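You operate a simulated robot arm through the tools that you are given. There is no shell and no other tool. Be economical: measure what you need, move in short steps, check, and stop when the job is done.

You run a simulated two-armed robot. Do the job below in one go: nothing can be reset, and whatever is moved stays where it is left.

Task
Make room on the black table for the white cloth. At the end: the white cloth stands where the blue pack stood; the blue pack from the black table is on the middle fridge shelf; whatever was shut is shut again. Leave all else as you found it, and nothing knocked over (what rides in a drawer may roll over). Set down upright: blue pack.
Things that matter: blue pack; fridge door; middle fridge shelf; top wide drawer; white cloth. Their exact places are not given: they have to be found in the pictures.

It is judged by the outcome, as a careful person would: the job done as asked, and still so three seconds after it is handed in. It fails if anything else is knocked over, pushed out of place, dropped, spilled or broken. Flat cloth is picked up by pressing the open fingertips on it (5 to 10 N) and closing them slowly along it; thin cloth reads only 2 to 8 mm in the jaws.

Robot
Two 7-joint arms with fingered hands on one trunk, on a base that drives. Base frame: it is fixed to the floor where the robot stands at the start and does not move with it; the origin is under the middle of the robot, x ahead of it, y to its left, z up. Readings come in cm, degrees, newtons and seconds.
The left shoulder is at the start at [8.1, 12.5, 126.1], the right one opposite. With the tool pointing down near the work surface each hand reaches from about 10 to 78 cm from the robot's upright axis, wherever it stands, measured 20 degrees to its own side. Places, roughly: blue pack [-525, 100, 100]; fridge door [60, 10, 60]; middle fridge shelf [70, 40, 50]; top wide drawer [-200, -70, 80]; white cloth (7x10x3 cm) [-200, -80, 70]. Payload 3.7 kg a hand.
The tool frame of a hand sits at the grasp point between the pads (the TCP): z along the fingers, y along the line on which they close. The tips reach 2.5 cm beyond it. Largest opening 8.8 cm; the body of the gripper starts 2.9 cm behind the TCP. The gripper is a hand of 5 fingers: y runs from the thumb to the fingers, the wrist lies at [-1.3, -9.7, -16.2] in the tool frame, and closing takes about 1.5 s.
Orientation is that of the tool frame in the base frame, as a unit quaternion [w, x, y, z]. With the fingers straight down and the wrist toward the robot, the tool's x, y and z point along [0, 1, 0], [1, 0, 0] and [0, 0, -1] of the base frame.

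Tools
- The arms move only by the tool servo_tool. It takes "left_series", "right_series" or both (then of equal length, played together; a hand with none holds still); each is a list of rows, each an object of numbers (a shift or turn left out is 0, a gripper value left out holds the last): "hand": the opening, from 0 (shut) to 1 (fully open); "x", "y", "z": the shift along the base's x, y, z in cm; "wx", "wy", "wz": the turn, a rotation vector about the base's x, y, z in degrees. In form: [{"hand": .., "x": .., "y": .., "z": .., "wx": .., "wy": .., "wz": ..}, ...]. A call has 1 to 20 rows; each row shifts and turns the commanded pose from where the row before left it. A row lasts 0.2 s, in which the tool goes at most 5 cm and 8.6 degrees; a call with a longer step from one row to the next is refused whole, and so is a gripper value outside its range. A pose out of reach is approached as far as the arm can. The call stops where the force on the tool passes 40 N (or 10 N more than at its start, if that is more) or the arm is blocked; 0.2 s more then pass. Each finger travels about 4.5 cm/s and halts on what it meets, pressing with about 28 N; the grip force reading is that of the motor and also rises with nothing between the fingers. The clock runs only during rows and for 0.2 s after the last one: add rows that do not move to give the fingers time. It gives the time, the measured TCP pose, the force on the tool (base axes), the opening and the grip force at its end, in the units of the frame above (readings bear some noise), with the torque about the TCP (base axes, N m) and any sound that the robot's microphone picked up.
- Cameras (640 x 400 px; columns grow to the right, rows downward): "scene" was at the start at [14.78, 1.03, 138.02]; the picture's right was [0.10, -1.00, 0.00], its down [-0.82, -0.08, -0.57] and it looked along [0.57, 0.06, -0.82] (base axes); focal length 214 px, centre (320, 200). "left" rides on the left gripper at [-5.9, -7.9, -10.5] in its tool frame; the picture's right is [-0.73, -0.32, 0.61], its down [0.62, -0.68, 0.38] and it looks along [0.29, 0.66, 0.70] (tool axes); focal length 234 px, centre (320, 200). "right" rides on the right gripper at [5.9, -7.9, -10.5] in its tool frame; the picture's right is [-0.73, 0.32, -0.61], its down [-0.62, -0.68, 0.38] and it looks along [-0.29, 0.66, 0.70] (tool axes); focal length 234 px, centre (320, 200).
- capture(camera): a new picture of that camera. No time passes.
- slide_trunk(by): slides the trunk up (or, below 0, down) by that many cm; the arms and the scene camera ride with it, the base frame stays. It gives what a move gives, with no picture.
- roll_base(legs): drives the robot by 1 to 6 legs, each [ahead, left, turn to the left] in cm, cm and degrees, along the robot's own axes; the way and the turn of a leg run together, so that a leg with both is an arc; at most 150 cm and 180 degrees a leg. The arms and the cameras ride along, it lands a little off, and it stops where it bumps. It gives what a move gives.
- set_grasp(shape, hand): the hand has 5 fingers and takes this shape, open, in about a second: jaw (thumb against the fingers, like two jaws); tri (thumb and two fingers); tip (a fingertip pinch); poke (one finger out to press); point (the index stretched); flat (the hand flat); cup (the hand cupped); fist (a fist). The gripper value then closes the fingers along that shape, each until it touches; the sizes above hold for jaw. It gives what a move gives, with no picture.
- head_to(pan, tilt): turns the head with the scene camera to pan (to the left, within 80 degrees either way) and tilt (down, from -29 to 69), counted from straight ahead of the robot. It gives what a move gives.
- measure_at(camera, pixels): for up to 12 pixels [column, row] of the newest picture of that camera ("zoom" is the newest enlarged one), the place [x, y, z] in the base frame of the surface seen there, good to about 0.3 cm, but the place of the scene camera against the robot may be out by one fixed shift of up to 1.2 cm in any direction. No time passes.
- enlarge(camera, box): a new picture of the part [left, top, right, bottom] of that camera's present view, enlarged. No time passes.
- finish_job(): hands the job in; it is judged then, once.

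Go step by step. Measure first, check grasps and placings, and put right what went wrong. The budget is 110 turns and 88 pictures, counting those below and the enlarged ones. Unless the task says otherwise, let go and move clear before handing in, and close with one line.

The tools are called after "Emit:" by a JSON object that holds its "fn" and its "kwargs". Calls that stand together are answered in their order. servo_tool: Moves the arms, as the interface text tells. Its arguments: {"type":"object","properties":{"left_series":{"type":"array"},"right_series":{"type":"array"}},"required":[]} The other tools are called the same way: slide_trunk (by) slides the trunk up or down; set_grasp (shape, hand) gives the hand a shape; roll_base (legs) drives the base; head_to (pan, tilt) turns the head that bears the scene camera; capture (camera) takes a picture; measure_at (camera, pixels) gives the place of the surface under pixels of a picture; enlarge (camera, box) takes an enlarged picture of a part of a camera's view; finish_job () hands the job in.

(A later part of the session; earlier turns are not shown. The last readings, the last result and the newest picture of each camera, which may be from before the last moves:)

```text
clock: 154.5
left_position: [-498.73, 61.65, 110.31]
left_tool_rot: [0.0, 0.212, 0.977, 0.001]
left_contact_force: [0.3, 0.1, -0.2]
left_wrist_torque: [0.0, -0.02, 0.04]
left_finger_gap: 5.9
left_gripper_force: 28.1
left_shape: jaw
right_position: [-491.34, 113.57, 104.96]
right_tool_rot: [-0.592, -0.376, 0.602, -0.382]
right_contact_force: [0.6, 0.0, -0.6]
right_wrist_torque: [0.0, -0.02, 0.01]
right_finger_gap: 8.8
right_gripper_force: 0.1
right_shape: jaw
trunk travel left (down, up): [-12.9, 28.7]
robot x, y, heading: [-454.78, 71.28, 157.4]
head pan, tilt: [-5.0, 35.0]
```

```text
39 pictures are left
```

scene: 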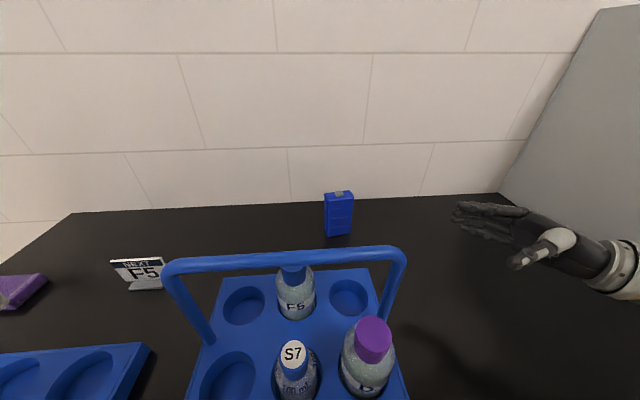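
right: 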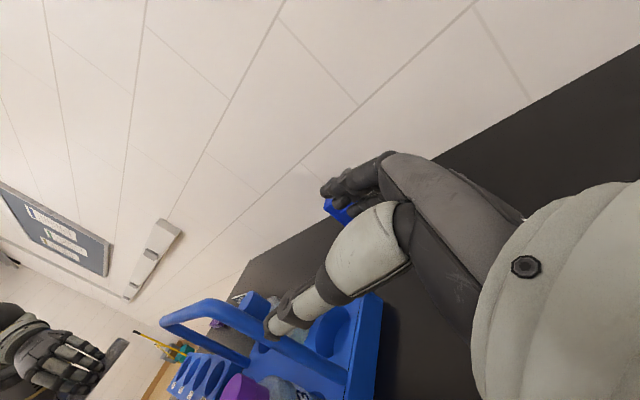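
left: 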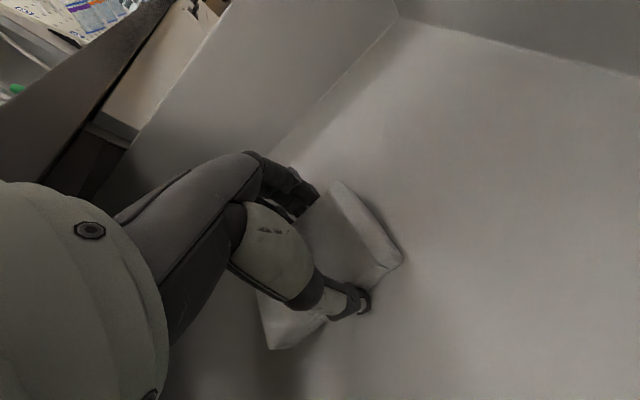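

Now the pack is clear at (338,214) and the right hand is to its right. I measure it with both cameras.

Emit:
{"fn": "measure_at", "kwargs": {"camera": "scene", "pixels": [[328, 234], [351, 233], [338, 216], [328, 200], [352, 198], [338, 192], [345, 232], [370, 240], [400, 250]]}}

Emit:
{"fn": "measure_at", "kwargs": {"camera": "right", "pixels": [[340, 210], [332, 203], [348, 217], [290, 260], [365, 312], [345, 395]]}}

Emit:
{"fn": "enlarge", "kwargs": {"camera": "right", "box": [280, 170, 400, 260]}}

```text
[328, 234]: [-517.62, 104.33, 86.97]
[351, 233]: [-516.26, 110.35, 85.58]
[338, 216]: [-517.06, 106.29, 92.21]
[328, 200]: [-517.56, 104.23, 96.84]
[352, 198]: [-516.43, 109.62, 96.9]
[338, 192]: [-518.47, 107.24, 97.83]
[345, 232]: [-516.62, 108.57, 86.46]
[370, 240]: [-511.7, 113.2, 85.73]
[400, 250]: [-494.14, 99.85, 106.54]
```

```text
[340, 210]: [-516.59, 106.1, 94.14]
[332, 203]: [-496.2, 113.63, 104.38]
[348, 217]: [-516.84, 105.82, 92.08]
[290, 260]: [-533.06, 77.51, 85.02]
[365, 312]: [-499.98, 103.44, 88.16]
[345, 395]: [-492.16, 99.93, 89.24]
```

```text
4.44 times, centred on (340, 215) of right
```

zoom: 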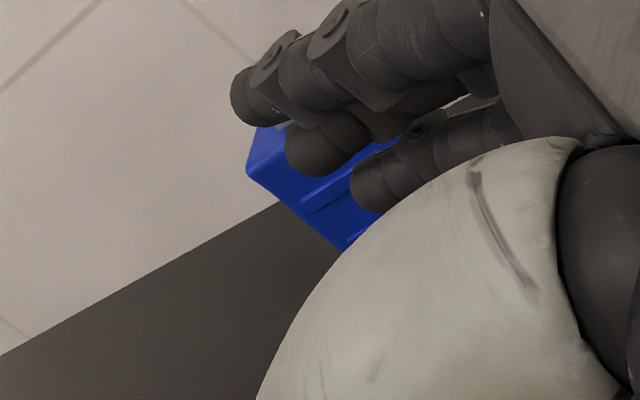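

Both cameras agree: front face near (-516.8,106.5), yawed about 10°, table at z 85. I roll 5 cm nearer, then bring the right hand to 14 cm right of the pack at mid height.

Emit:
{"fn": "roll_base", "kwargs": {"legs": [[5, 0, 0]]}}

Emit:
{"fn": "servo_tool", "kwargs": {"right_series": [{"x": -3.9, "y": 1.1, "wz": 2}, {"x": -3.9, "y": 1.1, "wz": 2}, {"x": -3.9, "y": 1.1, "z": -2.8, "wz": 2}, {"x": -3.9, "y": 1.1, "z": -2.8, "wz": 2}, {"x": -3.7, "y": 1.0, "z": -2.8, "wz": 2}, {"z": -2.8, "wz": 2}, {"z": -2.8}, {}]}}

Emit:
{"fn": "capture", "kwargs": {"camera": "scene"}}

Emit:
{"fn": "capture", "kwargs": {"camera": "right"}}

```text
clock: 155.5
left_position: [-503.52, 63.51, 110.18]
left_tool_rot: [0.001, 0.213, 0.977, 0.0]
left_contact_force: [0.0, 0.3, -0.3]
left_wrist_torque: [0.01, -0.05, 0.04]
left_finger_gap: 5.93
left_gripper_force: 28.2
left_shape: jaw
right_position: [-496.09, 115.46, 104.97]
right_tool_rot: [-0.592, -0.376, 0.601, -0.383]
right_contact_force: [0.0, -0.1, 0.0]
right_wrist_torque: [-0.01, -0.02, 0.01]
right_finger_gap: 8.77
right_gripper_force: 0.0
right_shape: jaw
trunk travel left (down, up): [-12.9, 28.7]
robot x, y, heading: [-459.53, 73.51, 157.6]
head pan, tilt: [-5.0, 35.0]
```

```text
clock: 157.2
left_position: [-498.47, 63.1, 111.01]
left_tool_rot: [-0.014, 0.258, 0.966, 0.013]
left_contact_force: [-0.7, 0.0, -0.3]
left_wrist_torque: [-0.02, -0.02, 0.01]
left_finger_gap: 5.89
left_gripper_force: 27.9
left_shape: jaw
right_position: [-501.93, 126.54, 94.43]
right_tool_rot: [-0.531, -0.427, 0.638, -0.359]
right_contact_force: [0.2, 0.1, 0.2]
right_wrist_torque: [0.04, -0.03, 0.01]
right_finger_gap: 8.78
right_gripper_force: 0.1
right_shape: jaw
trunk travel left (down, up): [-12.9, 28.7]
robot x, y, heading: [-455.48, 71.5, 152.0]
head pan, tilt: [-5.0, 35.0]
stopped in row 8 (right hand): the arm was blocked; the commanded pose is now the measured one
```

```text
37 pictures are left
```

scene: 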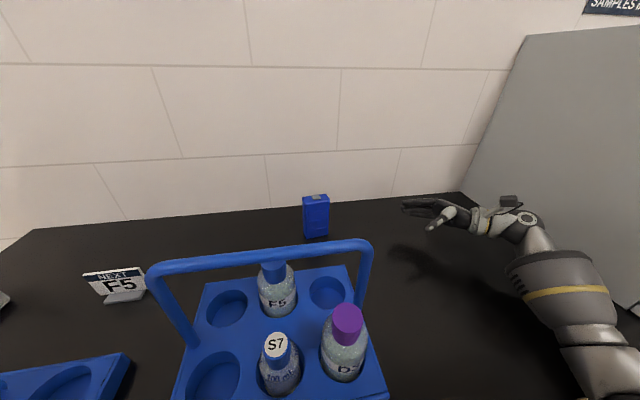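

```text
36 pictures are left
```

right: 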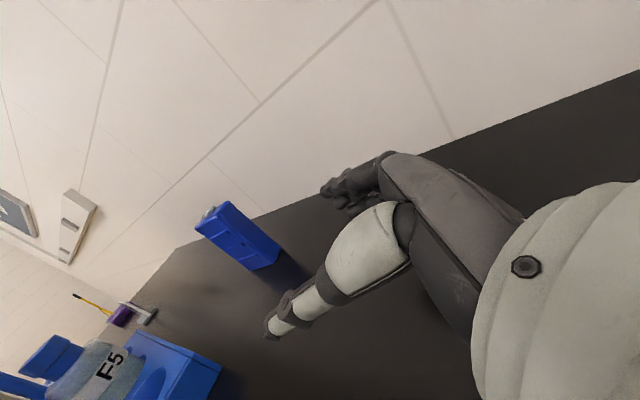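

The arm was blocked and the base got nudged back and turned. I measure where the elbow and forearm are relative to the table and the white box.

Emit:
{"fn": "measure_at", "kwargs": {"camera": "scene", "pixels": [[464, 191], [530, 35], [540, 262], [560, 290], [580, 340], [600, 385], [525, 240], [620, 300], [636, 330], [540, 390], [470, 225], [316, 218]]}}

Emit:
{"fn": "enlarge", "kwargs": {"camera": "scene", "box": [440, 150, 640, 400]}}

```text
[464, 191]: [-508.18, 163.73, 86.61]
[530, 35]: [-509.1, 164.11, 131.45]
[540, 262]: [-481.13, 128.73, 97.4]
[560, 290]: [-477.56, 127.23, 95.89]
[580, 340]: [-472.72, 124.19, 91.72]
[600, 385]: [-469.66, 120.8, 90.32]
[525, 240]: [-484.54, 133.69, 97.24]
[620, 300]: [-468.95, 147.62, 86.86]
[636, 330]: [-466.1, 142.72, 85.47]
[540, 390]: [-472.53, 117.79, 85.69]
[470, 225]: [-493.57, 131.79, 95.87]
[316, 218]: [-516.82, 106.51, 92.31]
```

```text
1.60 times, centred on (540, 275) of scene
```

zoom: 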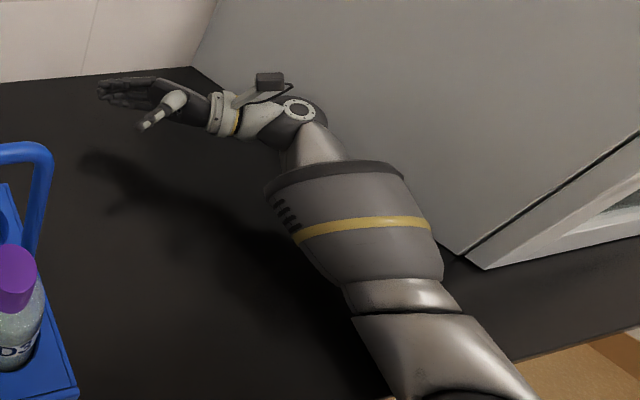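

The forearm drooped onto the table because the elbow is low; pack, carrier and box are unmoved. I lift, raise the trunk 8, square the base, and tilt the right hand so its fingers point left-and-down (wrist higher).

Emit:
{"fn": "servo_tool", "kwargs": {"right_series": [{"z": 2}, {"z": 2}, {"z": 2}, {}]}}

Emit:
{"fn": "slide_trunk", "kwargs": {"by": 8}}

Emit:
{"fn": "roll_base", "kwargs": {"legs": [[0, 0, 5.5]]}}

Emit:
{"fn": "servo_tool", "kwargs": {"right_series": [{"wx": 7.65, "wy": -2.34}, {"wx": 7.65, "wy": -2.34}, {"wx": 7.65, "wy": -2.34}, {"wx": 7.65, "wy": -2.34}, {"wx": 7.65, "wy": -2.34}, {}]}}

Emit:
{"fn": "capture", "kwargs": {"camera": "scene"}}

```text
clock: 158.4
left_position: [-498.28, 63.72, 110.94]
left_tool_rot: [-0.011, 0.262, 0.965, 0.01]
left_contact_force: [0.3, 1.0, -0.4]
left_wrist_torque: [-0.01, -0.01, 0.05]
left_finger_gap: 5.9
left_gripper_force: 27.7
left_shape: jaw
right_position: [-501.25, 126.8, 97.64]
right_tool_rot: [-0.528, -0.41, 0.641, -0.379]
right_contact_force: [0.2, -0.1, -0.5]
right_wrist_torque: [0.01, 0.01, 0.02]
right_finger_gap: 8.78
right_gripper_force: 0.0
right_shape: jaw
trunk travel left (down, up): [-12.9, 28.7]
robot x, y, heading: [-454.62, 70.85, 151.9]
head pan, tilt: [-5.0, 35.0]
stopped in row 4 (right hand): the arm was blocked; the commanded pose is now the measured one
```

```text
clock: 159.6
left_position: [-499.92, 66.15, 118.09]
left_tool_rot: [0.0, 0.259, 0.966, 0.0]
left_contact_force: [0.1, 0.8, -0.8]
left_wrist_torque: [0.02, -0.01, 0.03]
left_finger_gap: 5.88
left_gripper_force: 28.4
left_shape: jaw
right_position: [-503.07, 128.72, 103.62]
right_tool_rot: [-0.529, -0.402, 0.637, -0.391]
right_contact_force: [-0.7, 0.0, -0.2]
right_wrist_torque: [0.05, -0.04, 0.0]
right_finger_gap: 8.79
right_gripper_force: 0.0
right_shape: jaw
trunk travel left (down, up): [-20.9, 20.7]
robot x, y, heading: [-455.1, 71.43, 151.9]
head pan, tilt: [-5.0, 35.0]
```

```text
clock: 160.5
left_position: [-499.11, 61.75, 118.36]
left_tool_rot: [0.0, 0.212, 0.977, 0.0]
left_contact_force: [0.1, -0.4, -0.1]
left_wrist_torque: [0.01, 0.01, -0.03]
left_finger_gap: 5.9
left_gripper_force: 27.6
left_shape: jaw
right_position: [-508.24, 123.7, 103.78]
right_tool_rot: [-0.51, -0.434, 0.616, -0.415]
right_contact_force: [0.1, -0.9, -0.5]
right_wrist_torque: [-0.01, 0.0, 0.0]
right_finger_gap: 8.78
right_gripper_force: 0.0
right_shape: jaw
trunk travel left (down, up): [-20.9, 20.7]
robot x, y, heading: [-455.44, 71.78, 157.5]
head pan, tilt: [-5.0, 35.0]
```

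```text
clock: 161.9
left_position: [-499.05, 61.79, 118.26]
left_tool_rot: [-0.001, 0.212, 0.977, 0.0]
left_contact_force: [0.2, -0.8, 0.7]
left_wrist_torque: [0.0, -0.03, 0.0]
left_finger_gap: 5.89
left_gripper_force: 28.6
left_shape: jaw
right_position: [-508.2, 123.77, 103.79]
right_tool_rot: [-0.275, -0.532, 0.767, -0.231]
right_contact_force: [-0.4, 0.4, 0.4]
right_wrist_torque: [-0.01, 0.0, 0.04]
right_finger_gap: 8.8
right_gripper_force: 0.1
right_shape: jaw
trunk travel left (down, up): [-20.9, 20.7]
robot x, y, heading: [-455.14, 71.3, 157.7]
head pan, tilt: [-5.0, 35.0]
```

```text
34 pictures are left
```

scene: 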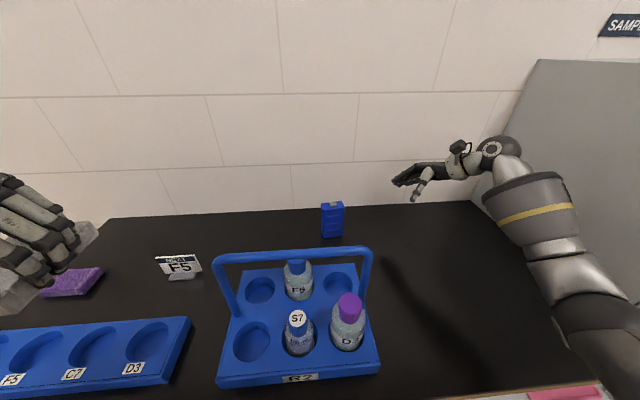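

The arm is free again and the hand is well poised. I line it up so that the final approach runs along the finger direction, and check with the right camera.

Emit:
{"fn": "servo_tool", "kwargs": {"right_series": [{"x": -2.3, "y": -1.5, "z": 0.3}, {"x": -2.3, "y": -1.5, "z": 0.3}, {"x": -2.3, "y": -1.6, "z": 0.3}, {}]}}

Emit:
{"fn": "capture", "kwargs": {"camera": "right"}}

```text
clock: 162.9
left_position: [-498.99, 61.84, 118.26]
left_tool_rot: [0.0, 0.212, 0.977, -0.001]
left_contact_force: [0.1, -0.5, -0.6]
left_wrist_torque: [0.01, -0.01, 0.0]
left_finger_gap: 5.9
left_gripper_force: 27.9
left_shape: jaw
right_position: [-515.14, 119.11, 104.77]
right_tool_rot: [-0.276, -0.531, 0.767, -0.232]
right_contact_force: [-0.3, 0.0, -0.6]
right_wrist_torque: [0.02, 0.0, 0.0]
right_finger_gap: 8.79
right_gripper_force: 0.1
right_shape: jaw
trunk travel left (down, up): [-20.9, 20.7]
robot x, y, heading: [-455.27, 71.7, 157.7]
head pan, tilt: [-5.0, 35.0]
```

```text
33 pictures are left
```

right: 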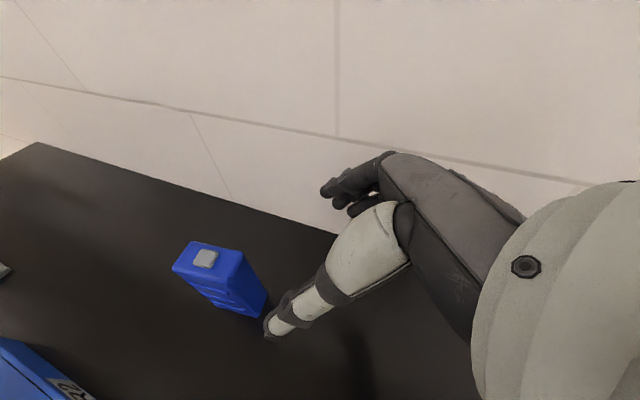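

Emit:
{"fn": "measure_at", "kwargs": {"camera": "right", "pixels": [[240, 255], [206, 258], [192, 245], [240, 253], [243, 262], [215, 278], [178, 268], [262, 295], [230, 312], [228, 290], [222, 318]]}}

Emit:
{"fn": "enlarge", "kwargs": {"camera": "right", "box": [150, 220, 310, 350]}}

```text
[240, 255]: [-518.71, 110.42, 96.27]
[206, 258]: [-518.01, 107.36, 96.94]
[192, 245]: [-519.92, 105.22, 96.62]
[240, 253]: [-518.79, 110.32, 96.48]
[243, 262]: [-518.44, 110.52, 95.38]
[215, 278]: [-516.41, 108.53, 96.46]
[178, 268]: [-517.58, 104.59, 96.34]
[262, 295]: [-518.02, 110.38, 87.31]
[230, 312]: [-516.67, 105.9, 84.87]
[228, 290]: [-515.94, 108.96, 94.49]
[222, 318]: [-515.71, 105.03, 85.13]
```

```text
3.08 times, centred on (230, 285) of right
```

zoom: 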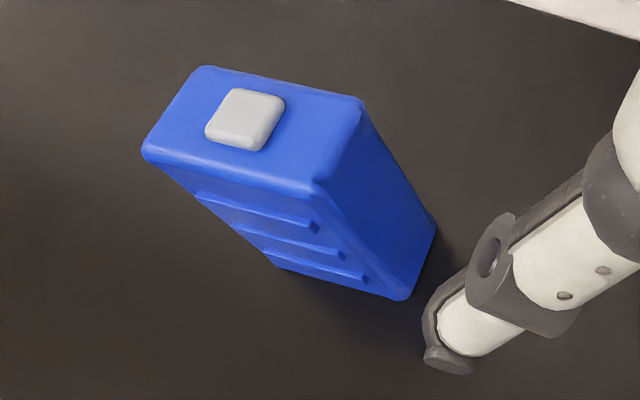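

The pack's top is centred at (-518.1,107.3,96.5). I approach along the finger direction to its upper right part and close slowly.

Emit:
{"fn": "servo_tool", "kwargs": {"right_series": [{"x": -0.48, "y": -1.9, "z": -2.2}, {"x": -0.48, "y": -1.9, "z": -2.2}, {"x": -0.48, "y": -1.9, "z": -2.2}, {"x": -0.48, "y": -1.9, "z": -2.2}, {"x": -0.48, "y": -1.9, "z": -2.2}, {}]}}

Emit:
{"fn": "capture", "kwargs": {"camera": "right"}}

```text
clock: 164.3
left_position: [-499.04, 61.88, 118.21]
left_tool_rot: [0.001, 0.212, 0.977, 0.0]
left_contact_force: [-0.6, 0.8, -0.6]
left_wrist_torque: [0.03, 0.02, -0.03]
left_finger_gap: 5.9
left_gripper_force: 28.2
left_shape: jaw
right_position: [-517.46, 109.68, 93.7]
right_tool_rot: [-0.276, -0.532, 0.766, -0.231]
right_contact_force: [-0.1, -0.6, 1.0]
right_wrist_torque: [-0.03, 0.0, -0.01]
right_finger_gap: 8.8
right_gripper_force: 0.1
right_shape: jaw
trunk travel left (down, up): [-20.9, 20.7]
robot x, y, heading: [-455.22, 71.68, 157.5]
head pan, tilt: [-5.0, 35.0]
```

```text
31 pictures are left
```

right: 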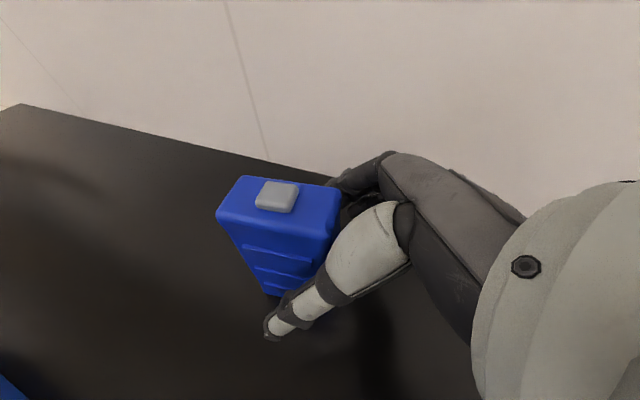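

The pack sits between thumb (front) and fingers (behind). I close slowly.

Emit:
{"fn": "servo_tool", "kwargs": {"right_series": [{"hand": 0.85}, {"hand": 0.75}, {"hand": 0.65}, {"hand": 0.55}, {"hand": 0.45}, {"hand": 0.35}, {"hand": 0.25}, {"hand": 0.15}, {"hand": 0.05}, {"hand": 0.0}, {}, {}]}}

Emit:
{"fn": "capture", "kwargs": {"camera": "right"}}

```text
clock: 166.9
left_position: [-499.06, 61.69, 118.28]
left_tool_rot: [-0.001, 0.213, 0.977, 0.0]
left_contact_force: [-0.5, -0.1, 0.1]
left_wrist_torque: [-0.04, -0.01, 0.01]
left_finger_gap: 5.89
left_gripper_force: 28.3
left_shape: jaw
right_position: [-517.53, 109.61, 93.65]
right_tool_rot: [-0.276, -0.532, 0.766, -0.231]
right_contact_force: [-0.8, -0.7, 0.2]
right_wrist_torque: [-0.01, 0.0, 0.04]
right_finger_gap: 3.07
right_gripper_force: 28.1
right_shape: jaw
trunk travel left (down, up): [-20.9, 20.7]
robot x, y, heading: [-455.15, 71.77, 157.7]
head pan, tilt: [-5.0, 35.0]
```

```text
30 pictures are left
```

right: 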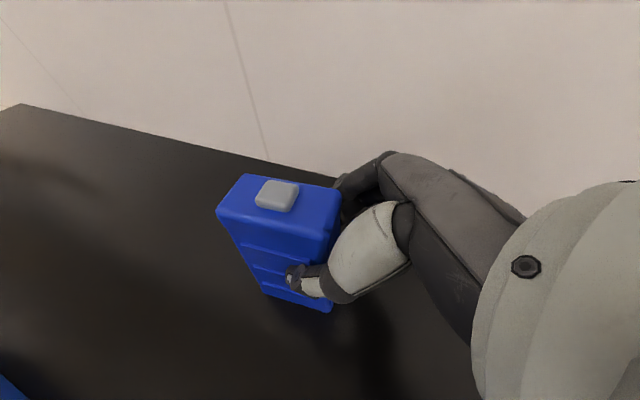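

Gripped at 3.07 cm. I lift it and move right, clear of the carrier.

Emit:
{"fn": "servo_tool", "kwargs": {"right_series": [{"z": 2}, {"z": 3}, {"z": 3}, {"z": 3}, {"z": 3}, {"z": 3}, {"z": 3}, {"x": 1.4, "y": 3.2}, {"x": 1.4, "y": 3.2}, {"x": 1.4, "y": 3.2}, {"x": 1.4, "y": 3.2}, {}]}}

Emit:
{"fn": "capture", "kwargs": {"camera": "scene"}}

```text
clock: 169.5
left_position: [-499.1, 61.78, 118.25]
left_tool_rot: [-0.001, 0.212, 0.977, 0.0]
left_contact_force: [0.5, 0.0, -0.4]
left_wrist_torque: [0.01, -0.03, 0.0]
left_finger_gap: 5.88
left_gripper_force: 27.6
left_shape: jaw
right_position: [-511.93, 122.65, 113.73]
right_tool_rot: [-0.275, -0.532, 0.766, -0.233]
right_contact_force: [-0.1, -0.1, -1.5]
right_wrist_torque: [0.04, -0.03, 0.01]
right_finger_gap: 3.03
right_gripper_force: 28.5
right_shape: jaw
trunk travel left (down, up): [-20.9, 20.7]
robot x, y, heading: [-455.19, 71.27, 157.5]
head pan, tilt: [-5.0, 35.0]
```

```text
29 pictures are left
```

scene: 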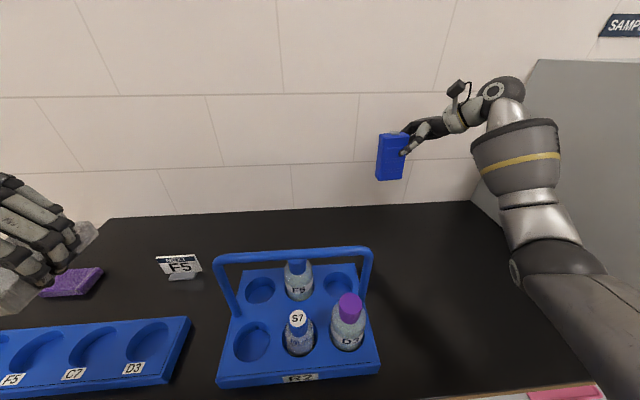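

The pack is held upright. The carrier blocks a left-hand placing at that spot, so I'll set the cloth and pack down on the free table to the right, then carry the cloth to the spot with the right hand. First I back off and shift right.

Emit:
{"fn": "roll_base", "kwargs": {"legs": [[-30, 0, 0], [0, -34, 0]]}}

Emit:
{"fn": "servo_tool", "kwargs": {"left_series": [{"x": -0.1, "y": 1.75, "z": -0.8, "wz": 8.2}, {"x": -0.1, "y": 1.75, "z": -0.8, "wz": 8.2}, {"x": -0.1, "y": 1.75, "z": -0.8, "wz": 8.2}, {"x": -0.1, "y": 1.75, "z": -0.8, "wz": 8.2}, {"x": -0.1, "y": 1.75, "z": -0.8, "wz": 8.2}, {"x": -0.1, "y": 1.75, "z": -0.8, "wz": 8.2}, {"x": -0.1, "y": 1.75, "z": -0.8, "wz": 8.2}, {"x": -0.1, "y": 1.75, "z": -0.8, "wz": 8.2}, {"x": -0.1, "y": 1.75, "z": -0.8, "wz": 8.2}, {"x": -0.1, "y": 1.75, "z": -0.8, "wz": 8.2}, {"x": -0.1, "y": 1.75, "z": -0.8, "wz": 8.2}, {}], "right_series": [{"x": 1.9, "y": -1.9}, {"x": 1.9, "y": -1.9}, {"x": 1.9, "y": -1.9}, {"x": 1.9, "y": -1.9}, {"x": 1.9, "y": -1.9}, {"x": 1.9, "y": -1.9}, {"x": 1.9, "y": -1.9}, {"x": 1.9, "y": -1.9}, {"x": 1.9, "y": -1.9}, {"x": 1.9, "y": -1.9}, {"x": 1.9, "y": -1.9}, {}]}}

Emit:
{"fn": "capture", "kwargs": {"camera": "scene"}}

```text
clock: 173.0
left_position: [-460.8, 75.91, 118.2]
left_tool_rot: [-0.002, 0.21, 0.978, 0.0]
left_contact_force: [0.1, 0.4, -1.0]
left_wrist_torque: [-0.03, 0.03, 0.03]
left_finger_gap: 5.9
left_gripper_force: 28.6
left_shape: jaw
right_position: [-474.02, 135.17, 113.62]
right_tool_rot: [-0.267, -0.547, 0.758, -0.236]
right_contact_force: [0.3, -0.7, -1.8]
right_wrist_torque: [0.07, 0.01, -0.01]
right_finger_gap: 3.08
right_gripper_force: 27.8
right_shape: jaw
trunk travel left (down, up): [-20.9, 20.7]
robot x, y, heading: [-417.24, 85.8, 157.7]
head pan, tilt: [-5.0, 35.0]
stopped in leg 2: the robot was blocked; the commanded pose is now the measured one
```

```text
clock: 175.6
left_position: [-463.98, 95.98, 110.27]
left_tool_rot: [0.0, -0.545, 0.839, 0.0]
left_contact_force: [0.2, 0.1, -0.8]
left_wrist_torque: [0.01, 0.0, 0.03]
left_finger_gap: 5.86
left_gripper_force: 27.9
left_shape: jaw
left hand out of reach, approached as far as the arm can: row 6, 7, 8
right_position: [-453.8, 115.21, 113.15]
right_tool_rot: [-0.268, -0.545, 0.758, -0.238]
right_contact_force: [0.5, 0.0, -1.7]
right_wrist_torque: [0.04, -0.02, 0.01]
right_finger_gap: 3.06
right_gripper_force: 28.2
right_shape: jaw
right hand out of reach, approached as far as the arm can: row 11
trunk travel left (down, up): [-20.9, 20.7]
robot x, y, heading: [-417.19, 85.79, 157.7]
head pan, tilt: [-5.0, 35.0]
```

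```text
28 pictures are left
```

scene: 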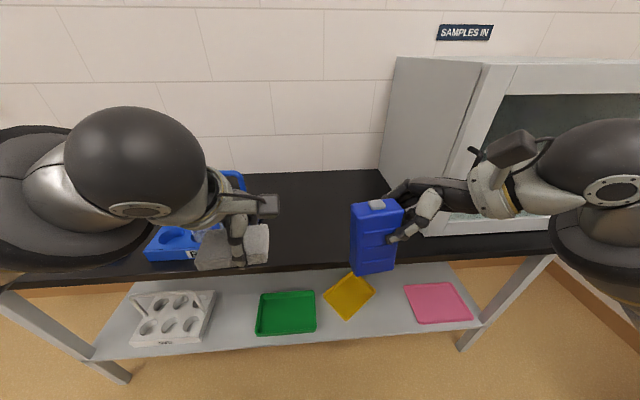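

The base stopped in the second leg – the right wrist may have touched the white box. I check that the box has not moved and where everything is.

Emit:
{"fn": "measure_at", "kwargs": {"camera": "scene", "pixels": [[398, 58], [394, 62], [384, 172], [427, 236], [488, 68], [425, 225], [375, 265], [365, 240], [232, 265], [265, 262], [300, 230]]}}

Emit:
{"fn": "enlarge", "kwargs": {"camera": "scene", "box": [350, 30, 640, 280]}}

```text
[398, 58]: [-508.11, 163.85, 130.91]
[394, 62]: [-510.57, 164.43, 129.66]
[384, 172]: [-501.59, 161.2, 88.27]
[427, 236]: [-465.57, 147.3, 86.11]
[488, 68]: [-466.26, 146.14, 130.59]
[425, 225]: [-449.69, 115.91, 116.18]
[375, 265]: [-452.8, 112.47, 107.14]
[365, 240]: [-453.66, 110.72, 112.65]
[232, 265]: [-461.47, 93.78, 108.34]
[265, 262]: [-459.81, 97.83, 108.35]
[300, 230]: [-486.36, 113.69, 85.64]
```

```text
1.60 times, centred on (495, 155) of scene
```

zoom: 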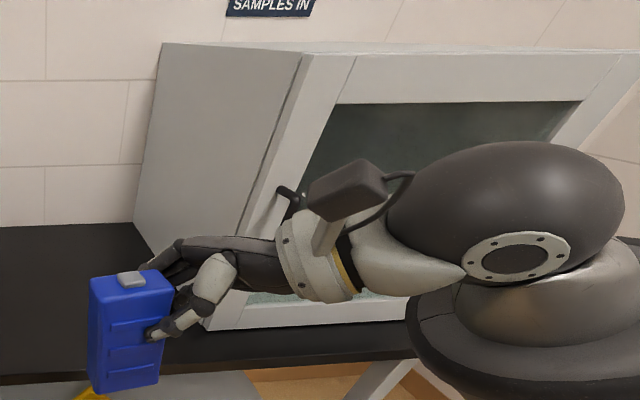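

The box is unmoved. I shift 2 cm right and drive 26 cm forward so that both hands are over the free table strip.

Emit:
{"fn": "roll_base", "kwargs": {"legs": [[0, -2, 0], [26, 0, 0]]}}

Emit:
{"fn": "capture", "kwargs": {"camera": "scene"}}

```text
clock: 177.9
left_position: [-486.67, 107.56, 110.3]
left_tool_rot: [0.0, -0.544, 0.839, -0.001]
left_contact_force: [0.2, 0.4, -0.7]
left_wrist_torque: [0.02, -0.03, -0.02]
left_finger_gap: 5.9
left_gripper_force: 28.3
left_shape: jaw
right_position: [-476.52, 126.66, 113.09]
right_tool_rot: [-0.268, -0.544, 0.758, -0.238]
right_contact_force: [-0.1, -0.3, -1.9]
right_wrist_torque: [0.05, 0.0, 0.04]
right_finger_gap: 3.02
right_gripper_force: 27.7
right_shape: jaw
trunk travel left (down, up): [-20.9, 20.7]
robot x, y, heading: [-439.87, 97.31, 157.8]
head pan, tilt: [-5.0, 35.0]
```

```text
26 pictures are left
```

scene: 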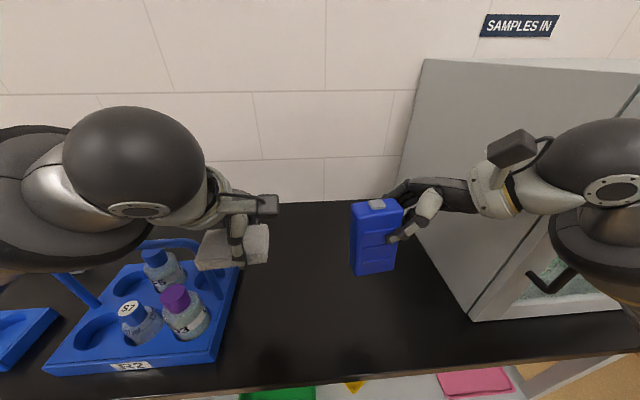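

Cloth is above free table right of the carrier, pack 20 cm further right. I lower the cloth with the left hand.

Emit:
{"fn": "servo_tool", "kwargs": {"left_series": [{"z": -2.4}, {"z": -2.4}, {"z": -2.4}, {"z": -2.4}, {"z": -2.4}, {"z": -2.4}, {"z": -2.4}, {"z": -2.4}, {"z": -1.4}, {"z": -0.8}, {"z": -0.7}, {}]}}

Emit:
{"fn": "capture", "kwargs": {"camera": "scene"}}

```text
clock: 180.5
left_position: [-486.6, 107.54, 88.07]
left_tool_rot: [0.0, -0.544, 0.839, -0.001]
left_contact_force: [-0.1, 1.1, -0.5]
left_wrist_torque: [0.03, -0.03, 0.02]
left_finger_gap: 5.88
left_gripper_force: 28.0
left_shape: jaw
right_position: [-476.54, 126.71, 113.11]
right_tool_rot: [-0.269, -0.544, 0.758, -0.239]
right_contact_force: [0.1, 0.4, -1.0]
right_wrist_torque: [0.06, -0.01, 0.0]
right_finger_gap: 3.07
right_gripper_force: 28.3
right_shape: jaw
trunk travel left (down, up): [-20.9, 20.7]
robot x, y, heading: [-439.73, 97.53, 157.9]
head pan, tilt: [-5.0, 35.0]
```

```text
25 pictures are left
```

scene: 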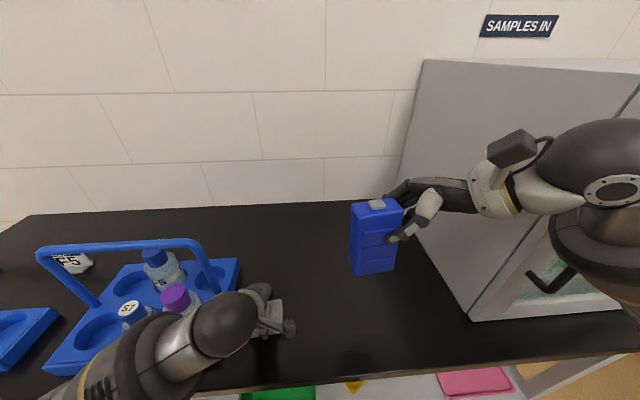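

No contact yet; I lower another 0.6 cm, open, and lift the left hand straight up.

Emit:
{"fn": "servo_tool", "kwargs": {"left_series": [{"z": -0.3}, {"z": -0.3}, {}, {"hand": 0.75}, {"hand": 0.9}, {"hand": 1.0}, {}, {"z": 2.4}, {"z": 3}, {"z": 3}, {"z": 3}, {"z": 3}, {"z": 3}, {"z": 3}, {"z": 2}, {"y": 0}]}}

Emit:
{"fn": "capture", "kwargs": {"camera": "left"}}

```text
clock: 183.9
left_position: [-486.59, 107.44, 109.95]
left_tool_rot: [0.0, -0.544, 0.839, -0.001]
left_contact_force: [-1.0, 0.3, -1.2]
left_wrist_torque: [-0.03, -0.01, -0.02]
left_finger_gap: 8.76
left_gripper_force: 0.1
left_shape: jaw
right_position: [-476.52, 126.8, 113.15]
right_tool_rot: [-0.268, -0.544, 0.758, -0.239]
right_contact_force: [-0.2, -0.1, -1.8]
right_wrist_torque: [0.05, -0.04, -0.02]
right_finger_gap: 3.07
right_gripper_force: 28.0
right_shape: jaw
trunk travel left (down, up): [-20.9, 20.7]
robot x, y, heading: [-439.59, 97.22, 158.0]
head pan, tilt: [-5.0, 35.0]
```

```text
24 pictures are left
```

left: 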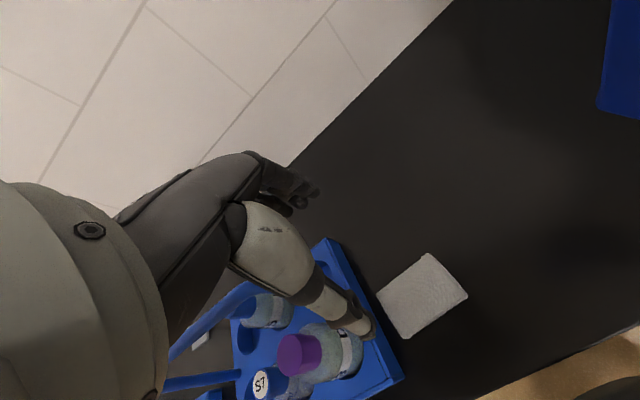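

The cloth lies flat at left-camera (422,297). I measure it, and lower the pack with the right hand.

Emit:
{"fn": "measure_at", "kwargs": {"camera": "left", "pixels": [[427, 258], [463, 296], [404, 335], [382, 293], [420, 297], [470, 330], [395, 380]]}}

Emit:
{"fn": "servo_tool", "kwargs": {"right_series": [{"z": -2.4}, {"z": -2.4}, {"z": -2.4}, {"z": -2.4}, {"z": -2.4}, {"z": -2.4}, {"z": -2.4}, {"z": -1.4}, {"z": -0.5}, {}]}}

Emit:
{"fn": "capture", "kwargs": {"camera": "scene"}}

```text
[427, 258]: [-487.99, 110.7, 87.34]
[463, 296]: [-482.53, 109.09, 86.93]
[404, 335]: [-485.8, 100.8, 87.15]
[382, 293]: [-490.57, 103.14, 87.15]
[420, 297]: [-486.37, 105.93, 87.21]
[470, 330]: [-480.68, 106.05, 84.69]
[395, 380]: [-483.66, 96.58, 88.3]
```

```text
clock: 186.1
left_position: [-486.64, 107.55, 109.91]
left_tool_rot: [0.0, -0.544, 0.839, -0.001]
left_contact_force: [-0.5, -0.5, 0.6]
left_wrist_torque: [-0.01, 0.01, 0.0]
left_finger_gap: 8.78
left_gripper_force: 0.0
left_shape: jaw
right_position: [-476.89, 127.11, 94.6]
right_tool_rot: [-0.268, -0.544, 0.758, -0.238]
right_contact_force: [-0.4, -0.2, -1.8]
right_wrist_torque: [0.06, 0.02, -0.01]
right_finger_gap: 3.08
right_gripper_force: 28.1
right_shape: jaw
right hand out of reach, approached as far as the arm can: row 1
trunk travel left (down, up): [-20.9, 20.7]
robot x, y, heading: [-439.81, 97.33, 157.6]
head pan, tilt: [-5.0, 35.0]
```

```text
23 pictures are left
```

scene: 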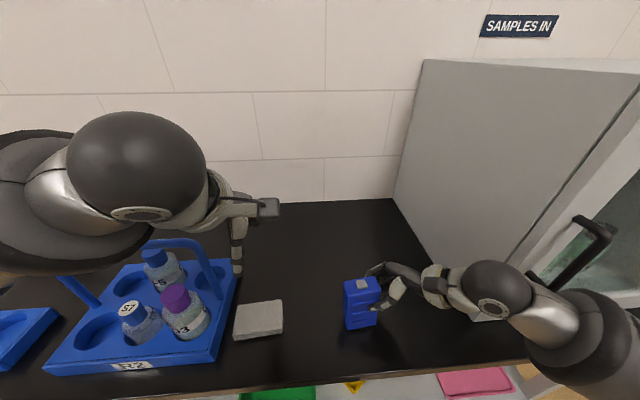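

Pack is 1 cm above the table. I set it down, open and raise the right hand straight up.

Emit:
{"fn": "servo_tool", "kwargs": {"right_series": [{"z": -0.4}, {"z": -0.4}, {"z": -0.2}, {}, {"hand": 0.5}, {"hand": 0.75}, {"hand": 1.0}, {}, {}, {"z": 2}, {"z": 3}, {"z": 3}, {"z": 3}, {"z": 3}, {"z": 3}, {"z": 3}, {}]}}

Emit:
{"fn": "capture", "kwargs": {"camera": "scene"}}

```text
clock: 189.7
left_position: [-486.61, 107.51, 109.96]
left_tool_rot: [0.0, -0.544, 0.839, 0.0]
left_contact_force: [-0.3, 0.3, -0.5]
left_wrist_torque: [0.03, -0.01, 0.0]
left_finger_gap: 8.78
left_gripper_force: 0.1
left_shape: jaw
right_position: [-476.82, 126.96, 113.48]
right_tool_rot: [-0.268, -0.544, 0.759, -0.238]
right_contact_force: [0.3, 0.5, 0.5]
right_wrist_torque: [0.01, -0.02, -0.01]
right_finger_gap: 8.73
right_gripper_force: 0.1
right_shape: jaw
trunk travel left (down, up): [-20.9, 20.7]
robot x, y, heading: [-439.72, 97.35, 157.9]
head pan, tilt: [-5.0, 35.0]
```

```text
22 pictures are left
```

scene: 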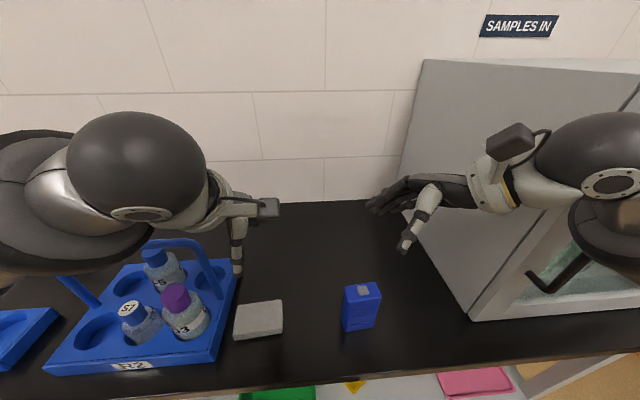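

The pack stands upright on the table. I clear the left hand backwards and bring the right hand, tool-down, above the cloth.

Emit:
{"fn": "servo_tool", "kwargs": {"left_series": [{"z": 3}, {"z": 3}, {"z": 3}, {"x": 3, "y": -1.2}, {"x": 3, "y": -1.2}, {"x": 3, "y": -1.2}, {"x": 3, "y": -1.2}, {"x": 3, "y": -1.2}, {"x": -1.2, "y": -3}, {"x": -1.2, "y": -3}, {"x": -1.2, "y": -3}, {"x": -1.2, "y": -3}, {"x": -1.2, "y": -3}, {}, {}, {}, {}], "right_series": [{"wx": 7.92, "wy": -2.75}, {"wx": 7.92, "wy": -2.75}, {"wx": 7.92, "wy": -2.75}, {"wx": 7.92, "wy": -2.75}, {"wx": 7.92, "wy": -2.75}, {}, {}, {}, {}, {"x": -1.6, "y": -3.5, "z": -0.5}, {"x": -1.6, "y": -3.5, "z": -0.5}, {"x": -1.6, "y": -3.5, "z": -0.5}, {"x": -1.6, "y": -3.5, "z": -0.5}, {"x": -1.6, "y": -3.5, "z": -0.5}, {"x": -1.8, "y": -3.5, "z": -0.5}, {}, {}]}}

Emit:
{"fn": "capture", "kwargs": {"camera": "scene"}}

```text
clock: 191.6
left_position: [-473.8, 104.56, 123.26]
left_tool_rot: [0.011, -0.566, 0.825, -0.01]
left_contact_force: [0.6, -0.1, 1.2]
left_wrist_torque: [0.01, 0.01, 0.0]
left_finger_gap: 8.79
left_gripper_force: 0.0
left_shape: jaw
left hand out of reach, approached as far as the arm can: row 6, 7, 8, 9
right_position: [-476.04, 128.15, 114.37]
right_tool_rot: [0.015, -0.56, 0.828, -0.022]
right_contact_force: [-0.3, -0.2, 0.2]
right_wrist_torque: [0.02, 0.0, 0.01]
right_finger_gap: 8.77
right_gripper_force: 0.0
right_shape: jaw
trunk travel left (down, up): [-20.9, 20.7]
robot x, y, heading: [-439.13, 97.62, 157.2]
head pan, tilt: [-5.0, 35.0]
stopped in row 9 (left hand): the force on the tool passed its limit (the readings are from after the stop); the commanded pose is now the measured one
```

```text
21 pictures are left
```

scene: 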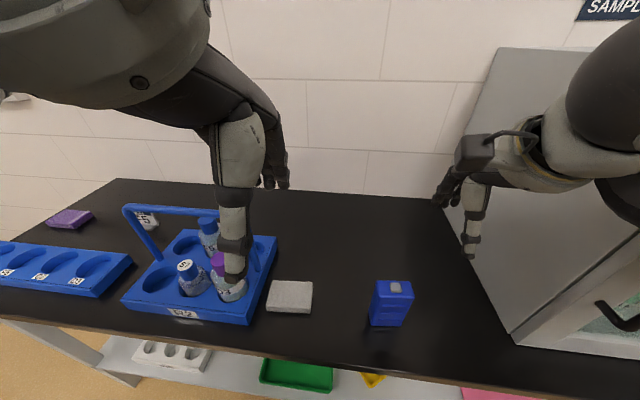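

The left wrist touched the head; nothing on the table moved. I move the left hand sideways to the left and lower it a bit, then bring the right hand over.

Emit:
{"fn": "servo_tool", "kwargs": {"left_series": [{"x": -1.5, "y": -1.0, "z": -0.5}, {"x": -1.5, "y": -3}, {"x": -1.5, "y": -3}, {"x": -1.3, "y": -3}, {"x": -1.2, "y": -3}, {"x": -1.2, "y": -3}, {"x": -1.2, "y": -3}, {}, {}]}}

Emit:
{"fn": "servo_tool", "kwargs": {"right_series": [{"x": -1.5, "y": -3.2, "z": -0.5}, {"x": -1.5, "y": -3.2, "z": -0.5}, {"x": -1.5, "y": -3.2, "z": -0.5}, {"x": -1.5, "y": -3.2, "z": -0.5}, {"x": -1.5, "y": -3.2, "z": -0.5}, {"x": -1.5, "y": -3.2, "z": -0.5}, {"x": -1.6, "y": -3.1, "z": -0.5}, {}]}}

Emit:
{"fn": "capture", "kwargs": {"camera": "scene"}}

```text
clock: 193.6
left_position: [-483.22, 85.74, 124.12]
left_tool_rot: [0.005, -0.562, 0.827, -0.006]
left_contact_force: [-0.5, -0.6, 0.1]
left_wrist_torque: [-0.05, 0.02, 0.01]
left_finger_gap: 8.78
left_gripper_force: 0.0
left_shape: jaw
left hand out of reach, approached as far as the arm can: row 2, 3
right_position: [-475.89, 128.12, 114.3]
right_tool_rot: [0.015, -0.561, 0.828, -0.021]
right_contact_force: [0.7, 0.1, -1.1]
right_wrist_torque: [-0.02, -0.02, 0.01]
right_finger_gap: 8.77
right_gripper_force: 0.0
right_shape: jaw
trunk travel left (down, up): [-20.9, 20.7]
robot x, y, heading: [-440.1, 97.29, 157.5]
head pan, tilt: [-5.0, 35.0]
```

```text
clock: 195.4
left_position: [-483.59, 85.22, 123.91]
left_tool_rot: [0.005, -0.564, 0.826, -0.006]
left_contact_force: [2.6, -1.0, 0.4]
left_wrist_torque: [-0.05, 0.08, 0.04]
left_finger_gap: 8.74
left_gripper_force: 0.1
left_shape: jaw
right_position: [-487.02, 104.71, 110.62]
right_tool_rot: [0.016, -0.567, 0.823, -0.025]
right_contact_force: [1.5, 0.7, 1.1]
right_wrist_torque: [-0.02, 0.09, -0.01]
right_finger_gap: 8.78
right_gripper_force: 0.1
right_shape: jaw
trunk travel left (down, up): [-20.9, 20.7]
robot x, y, heading: [-440.3, 97.26, 158.1]
head pan, tilt: [-5.0, 35.0]
```

```text
20 pictures are left
```

scene: 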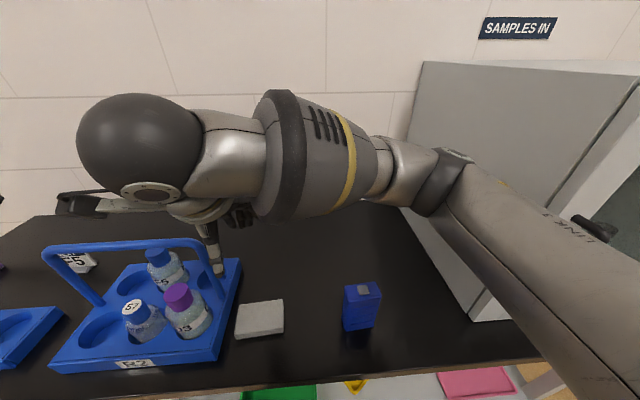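

The right forearm would come down across the pack from this stance. I back off 22 and shift left 20 so that the right arm reaches straight ahead to the cloth.

Emit:
{"fn": "roll_base", "kwargs": {"legs": [[-22, 0, 0], [0, 20, 0]]}}

```text
clock: 198.3
left_position: [-471.4, 58.36, 123.68]
left_tool_rot: [0.009, -0.562, 0.827, -0.007]
left_contact_force: [0.2, -0.2, 0.2]
left_wrist_torque: [-0.01, 0.02, 0.01]
left_finger_gap: 8.78
left_gripper_force: 0.0
left_shape: jaw
right_position: [-474.68, 77.95, 110.3]
right_tool_rot: [0.02, -0.566, 0.824, -0.024]
right_contact_force: [0.5, -0.7, 0.8]
right_wrist_torque: [-0.02, 0.02, 0.03]
right_finger_gap: 8.8
right_gripper_force: 0.1
right_shape: jaw
trunk travel left (down, up): [-20.9, 20.7]
robot x, y, heading: [-427.03, 70.83, 157.6]
head pan, tilt: [-5.0, 35.0]
```

I move the right hand right, then forward over the cloth, and check.

Emit:
{"fn": "servo_tool", "kwargs": {"right_series": [{"x": 1.62, "y": 3.88}, {"x": 1.62, "y": 3.88}, {"x": 1.62, "y": 3.88}, {"x": 1.62, "y": 3.88}, {"x": 1.62, "y": 3.88}, {"x": -4.04, "y": 1.7}, {"x": -4.04, "y": 1.7}, {"x": -4.04, "y": 1.7}, {"x": -4.04, "y": 1.7}, {"x": -4.0, "y": 1.7, "z": -2}, {"z": -3}, {"z": -3}, {}]}}

Emit:
{"fn": "capture", "kwargs": {"camera": "right"}}

Emit:
{"fn": "capture", "kwargs": {"camera": "scene"}}

```text
clock: 201.1
left_position: [-471.3, 58.27, 123.59]
left_tool_rot: [0.009, -0.562, 0.827, -0.008]
left_contact_force: [-0.1, -0.5, 0.0]
left_wrist_torque: [0.02, -0.04, 0.01]
left_finger_gap: 8.76
left_gripper_force: 0.0
left_shape: jaw
right_position: [-486.64, 106.01, 102.24]
right_tool_rot: [0.019, -0.566, 0.824, -0.025]
right_contact_force: [-0.3, 0.8, 0.0]
right_wrist_torque: [0.01, -0.01, -0.02]
right_finger_gap: 8.8
right_gripper_force: 0.0
right_shape: jaw
trunk travel left (down, up): [-20.9, 20.7]
robot x, y, heading: [-426.92, 70.12, 157.9]
head pan, tilt: [-5.0, 35.0]
```

```text
19 pictures are left
```

right: 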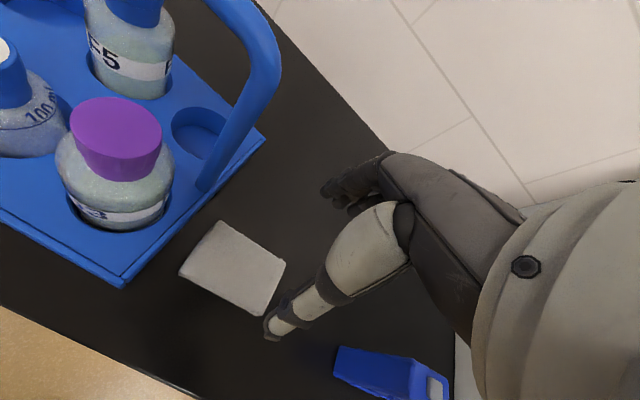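

```text
18 pictures are left
```

scene: 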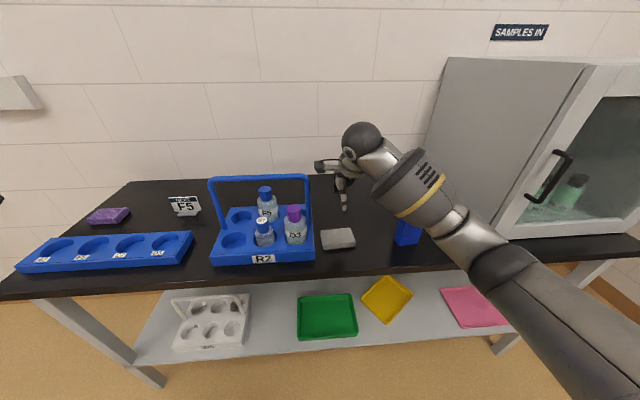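

The hand is above the cloth. I check forearm height near the pack before descending.

Emit:
{"fn": "measure_at", "kwargs": {"camera": "scene", "pixels": [[400, 190], [420, 195], [440, 225], [465, 245], [500, 270], [405, 232], [412, 222], [385, 160], [337, 238]]}}

Emit:
{"fn": "measure_at", "kwargs": {"camera": "right", "pixels": [[217, 225], [283, 265], [258, 312], [183, 272], [232, 268], [345, 360], [430, 380]]}}

```text
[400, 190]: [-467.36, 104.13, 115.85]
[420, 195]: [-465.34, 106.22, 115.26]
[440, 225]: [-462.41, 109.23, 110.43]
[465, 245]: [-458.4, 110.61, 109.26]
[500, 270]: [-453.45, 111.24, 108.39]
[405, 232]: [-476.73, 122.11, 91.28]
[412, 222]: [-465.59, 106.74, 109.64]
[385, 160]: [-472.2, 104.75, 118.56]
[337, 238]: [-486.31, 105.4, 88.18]
```

```text
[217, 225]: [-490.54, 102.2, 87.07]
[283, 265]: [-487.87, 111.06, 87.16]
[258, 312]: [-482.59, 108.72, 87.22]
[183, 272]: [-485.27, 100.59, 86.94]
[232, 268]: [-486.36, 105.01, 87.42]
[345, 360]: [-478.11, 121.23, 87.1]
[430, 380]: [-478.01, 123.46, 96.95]
```

The forearm is clear of the pack and cloth is centred under the hand. I descend to z 88 and close slowly.

Emit:
{"fn": "servo_tool", "kwargs": {"right_series": [{"z": -2.4}, {"z": -2.4}, {"z": -2.4}, {"z": -2.4}, {"z": -2.4}, {"z": -2.2}, {}, {"hand": 0.85}, {"hand": 0.75}, {"hand": 0.65}, {"hand": 0.55}, {"hand": 0.45}, {"hand": 0.35}, {"hand": 0.2}, {"hand": 0.0}, {}, {}]}}

```text
clock: 204.7
left_position: [-471.38, 58.33, 123.68]
left_tool_rot: [0.01, -0.562, 0.827, -0.007]
left_contact_force: [0.3, -0.6, -0.4]
left_wrist_torque: [0.0, -0.01, -0.01]
left_finger_gap: 8.79
left_gripper_force: 0.0
left_shape: jaw
right_position: [-486.68, 106.01, 88.26]
right_tool_rot: [0.019, -0.565, 0.824, -0.025]
right_contact_force: [0.3, -0.2, -0.3]
right_wrist_torque: [0.02, 0.01, -0.02]
right_finger_gap: 5.87
right_gripper_force: 27.9
right_shape: jaw
trunk travel left (down, up): [-20.9, 20.7]
robot x, y, heading: [-427.07, 70.49, 157.6]
head pan, tilt: [-5.0, 35.0]
```

The cloth is gripped (5.87 cm). I lift it and yaw the hand 60° left so the wrist stays to the right of the carrier later.

Emit:
{"fn": "servo_tool", "kwargs": {"right_series": [{"z": 2}, {"z": 3}, {"z": 3}, {"z": 3}, {"z": 3}, {"z": 3}, {"z": 3}, {"z": 3}, {"z": 2, "wz": 8.5}, {"wz": 8.5}, {"wz": 8.5}, {"wz": 8.5}, {"wz": 8.5}, {"wz": 8.5}, {"wz": 8.5}, {}]}}

Emit:
{"fn": "roll_base", "kwargs": {"legs": [[26, 0, 0], [0, 11, 0]]}}

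Emit:
{"fn": "capture", "kwargs": {"camera": "scene"}}

```text
clock: 208.1
left_position: [-471.43, 58.41, 123.65]
left_tool_rot: [0.01, -0.563, 0.827, -0.007]
left_contact_force: [0.4, 0.1, -0.2]
left_wrist_torque: [0.02, 0.01, 0.03]
left_finger_gap: 8.82
left_gripper_force: 0.1
left_shape: jaw
right_position: [-486.56, 105.92, 113.28]
right_tool_rot: [-0.03, 0.9, -0.435, 0.011]
right_contact_force: [0.1, 0.1, -0.1]
right_wrist_torque: [0.01, -0.01, 0.0]
right_finger_gap: 5.92
right_gripper_force: 28.1
right_shape: jaw
trunk travel left (down, up): [-20.9, 20.7]
robot x, y, heading: [-427.01, 70.34, 157.6]
head pan, tilt: [-5.0, 35.0]
```

```text
clock: 210.7
left_position: [-499.1, 57.14, 123.56]
left_tool_rot: [0.01, -0.565, 0.825, -0.007]
left_contact_force: [0.4, -0.3, 0.6]
left_wrist_torque: [0.03, 0.01, -0.01]
left_finger_gap: 8.77
left_gripper_force: 0.0
left_shape: jaw
right_position: [-514.71, 104.65, 113.15]
right_tool_rot: [-0.03, 0.901, -0.432, 0.012]
right_contact_force: [0.1, -0.4, -0.3]
right_wrist_torque: [0.03, 0.0, -0.01]
right_finger_gap: 5.87
right_gripper_force: 28.5
right_shape: jaw
trunk travel left (down, up): [-20.9, 20.7]
robot x, y, heading: [-454.89, 69.46, 158.0]
head pan, tilt: [-5.0, 35.0]
```

```text
17 pictures are left
```

scene: 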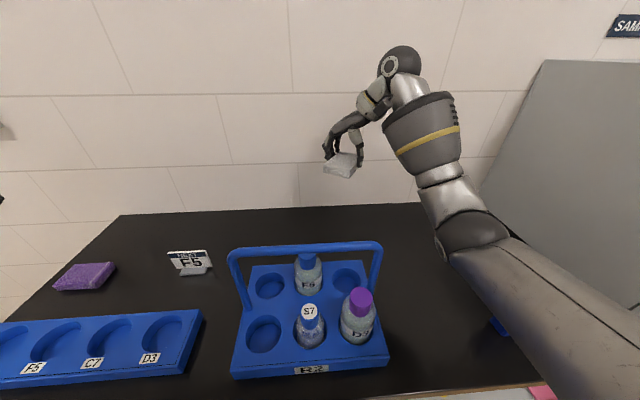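

The cloth hangs near the old spot; the pack peeks out at (497,327) beneath the upper arm. I measure the arm's height there.

Emit:
{"fn": "measure_at", "kwargs": {"camera": "scene", "pixels": [[440, 245], [470, 235], [480, 280], [500, 300], [530, 330], [560, 350], [450, 195], [497, 327], [430, 150], [600, 330]]}}

```text
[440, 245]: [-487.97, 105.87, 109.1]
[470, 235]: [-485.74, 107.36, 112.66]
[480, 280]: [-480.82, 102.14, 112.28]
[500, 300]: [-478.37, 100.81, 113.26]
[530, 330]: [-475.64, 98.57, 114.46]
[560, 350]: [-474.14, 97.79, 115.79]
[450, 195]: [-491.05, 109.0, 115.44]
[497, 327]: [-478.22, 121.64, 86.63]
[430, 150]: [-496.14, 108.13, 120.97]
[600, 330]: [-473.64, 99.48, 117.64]
```

The elbow passes between carrier and pack with room. I shift the base 5 cm right for more clearance.

Emit:
{"fn": "roll_base", "kwargs": {"legs": [[0, -5, 0]]}}

```text
clock: 211.7
left_position: [-497.14, 62.26, 123.7]
left_tool_rot: [0.009, -0.564, 0.825, -0.008]
left_contact_force: [0.5, 0.2, 0.8]
left_wrist_torque: [0.01, 0.0, 0.0]
left_finger_gap: 8.8
left_gripper_force: 0.0
left_shape: jaw
right_position: [-512.83, 109.71, 113.11]
right_tool_rot: [-0.029, 0.9, -0.434, 0.012]
right_contact_force: [0.6, 0.5, -0.5]
right_wrist_torque: [-0.03, 0.01, 0.0]
right_finger_gap: 5.9
right_gripper_force: 27.9
right_shape: jaw
trunk travel left (down, up): [-20.9, 20.7]
robot x, y, heading: [-452.91, 74.14, 157.8]
head pan, tilt: [-5.0, 35.0]
```

Now I move to the spot's position and descend part-way.

Emit:
{"fn": "servo_tool", "kwargs": {"right_series": [{"x": -1.8, "y": -0.8}, {"x": -1.8, "y": -0.8}, {"x": -1.7, "y": -0.8}, {"z": -3}, {"z": -3}, {"z": -3}, {"z": -3}, {"z": -3}, {}]}}

Emit:
{"fn": "capture", "kwargs": {"camera": "scene"}}

```text
clock: 213.7
left_position: [-497.03, 62.11, 123.69]
left_tool_rot: [0.009, -0.564, 0.826, -0.007]
left_contact_force: [-0.1, -0.6, 0.3]
left_wrist_torque: [0.0, 0.02, 0.01]
left_finger_gap: 8.78
left_gripper_force: 0.0
left_shape: jaw
right_position: [-517.98, 107.13, 98.17]
right_tool_rot: [-0.03, 0.901, -0.433, 0.011]
right_contact_force: [1.1, 0.6, -0.5]
right_wrist_torque: [0.05, 0.05, -0.01]
right_finger_gap: 5.9
right_gripper_force: 28.5
right_shape: jaw
trunk travel left (down, up): [-20.9, 20.7]
robot x, y, heading: [-453.39, 74.46, 158.2]
head pan, tilt: [-5.0, 35.0]
```

```text
16 pictures are left
```

scene: 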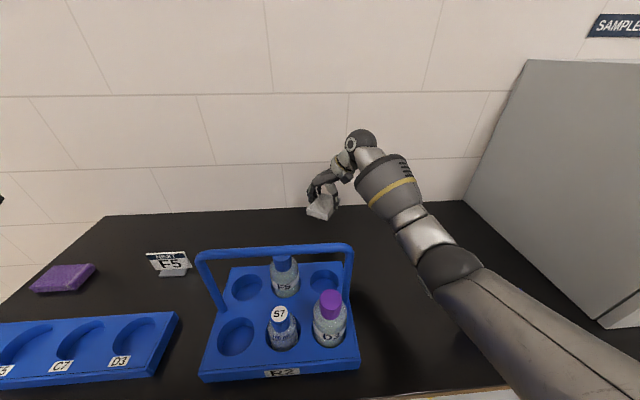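

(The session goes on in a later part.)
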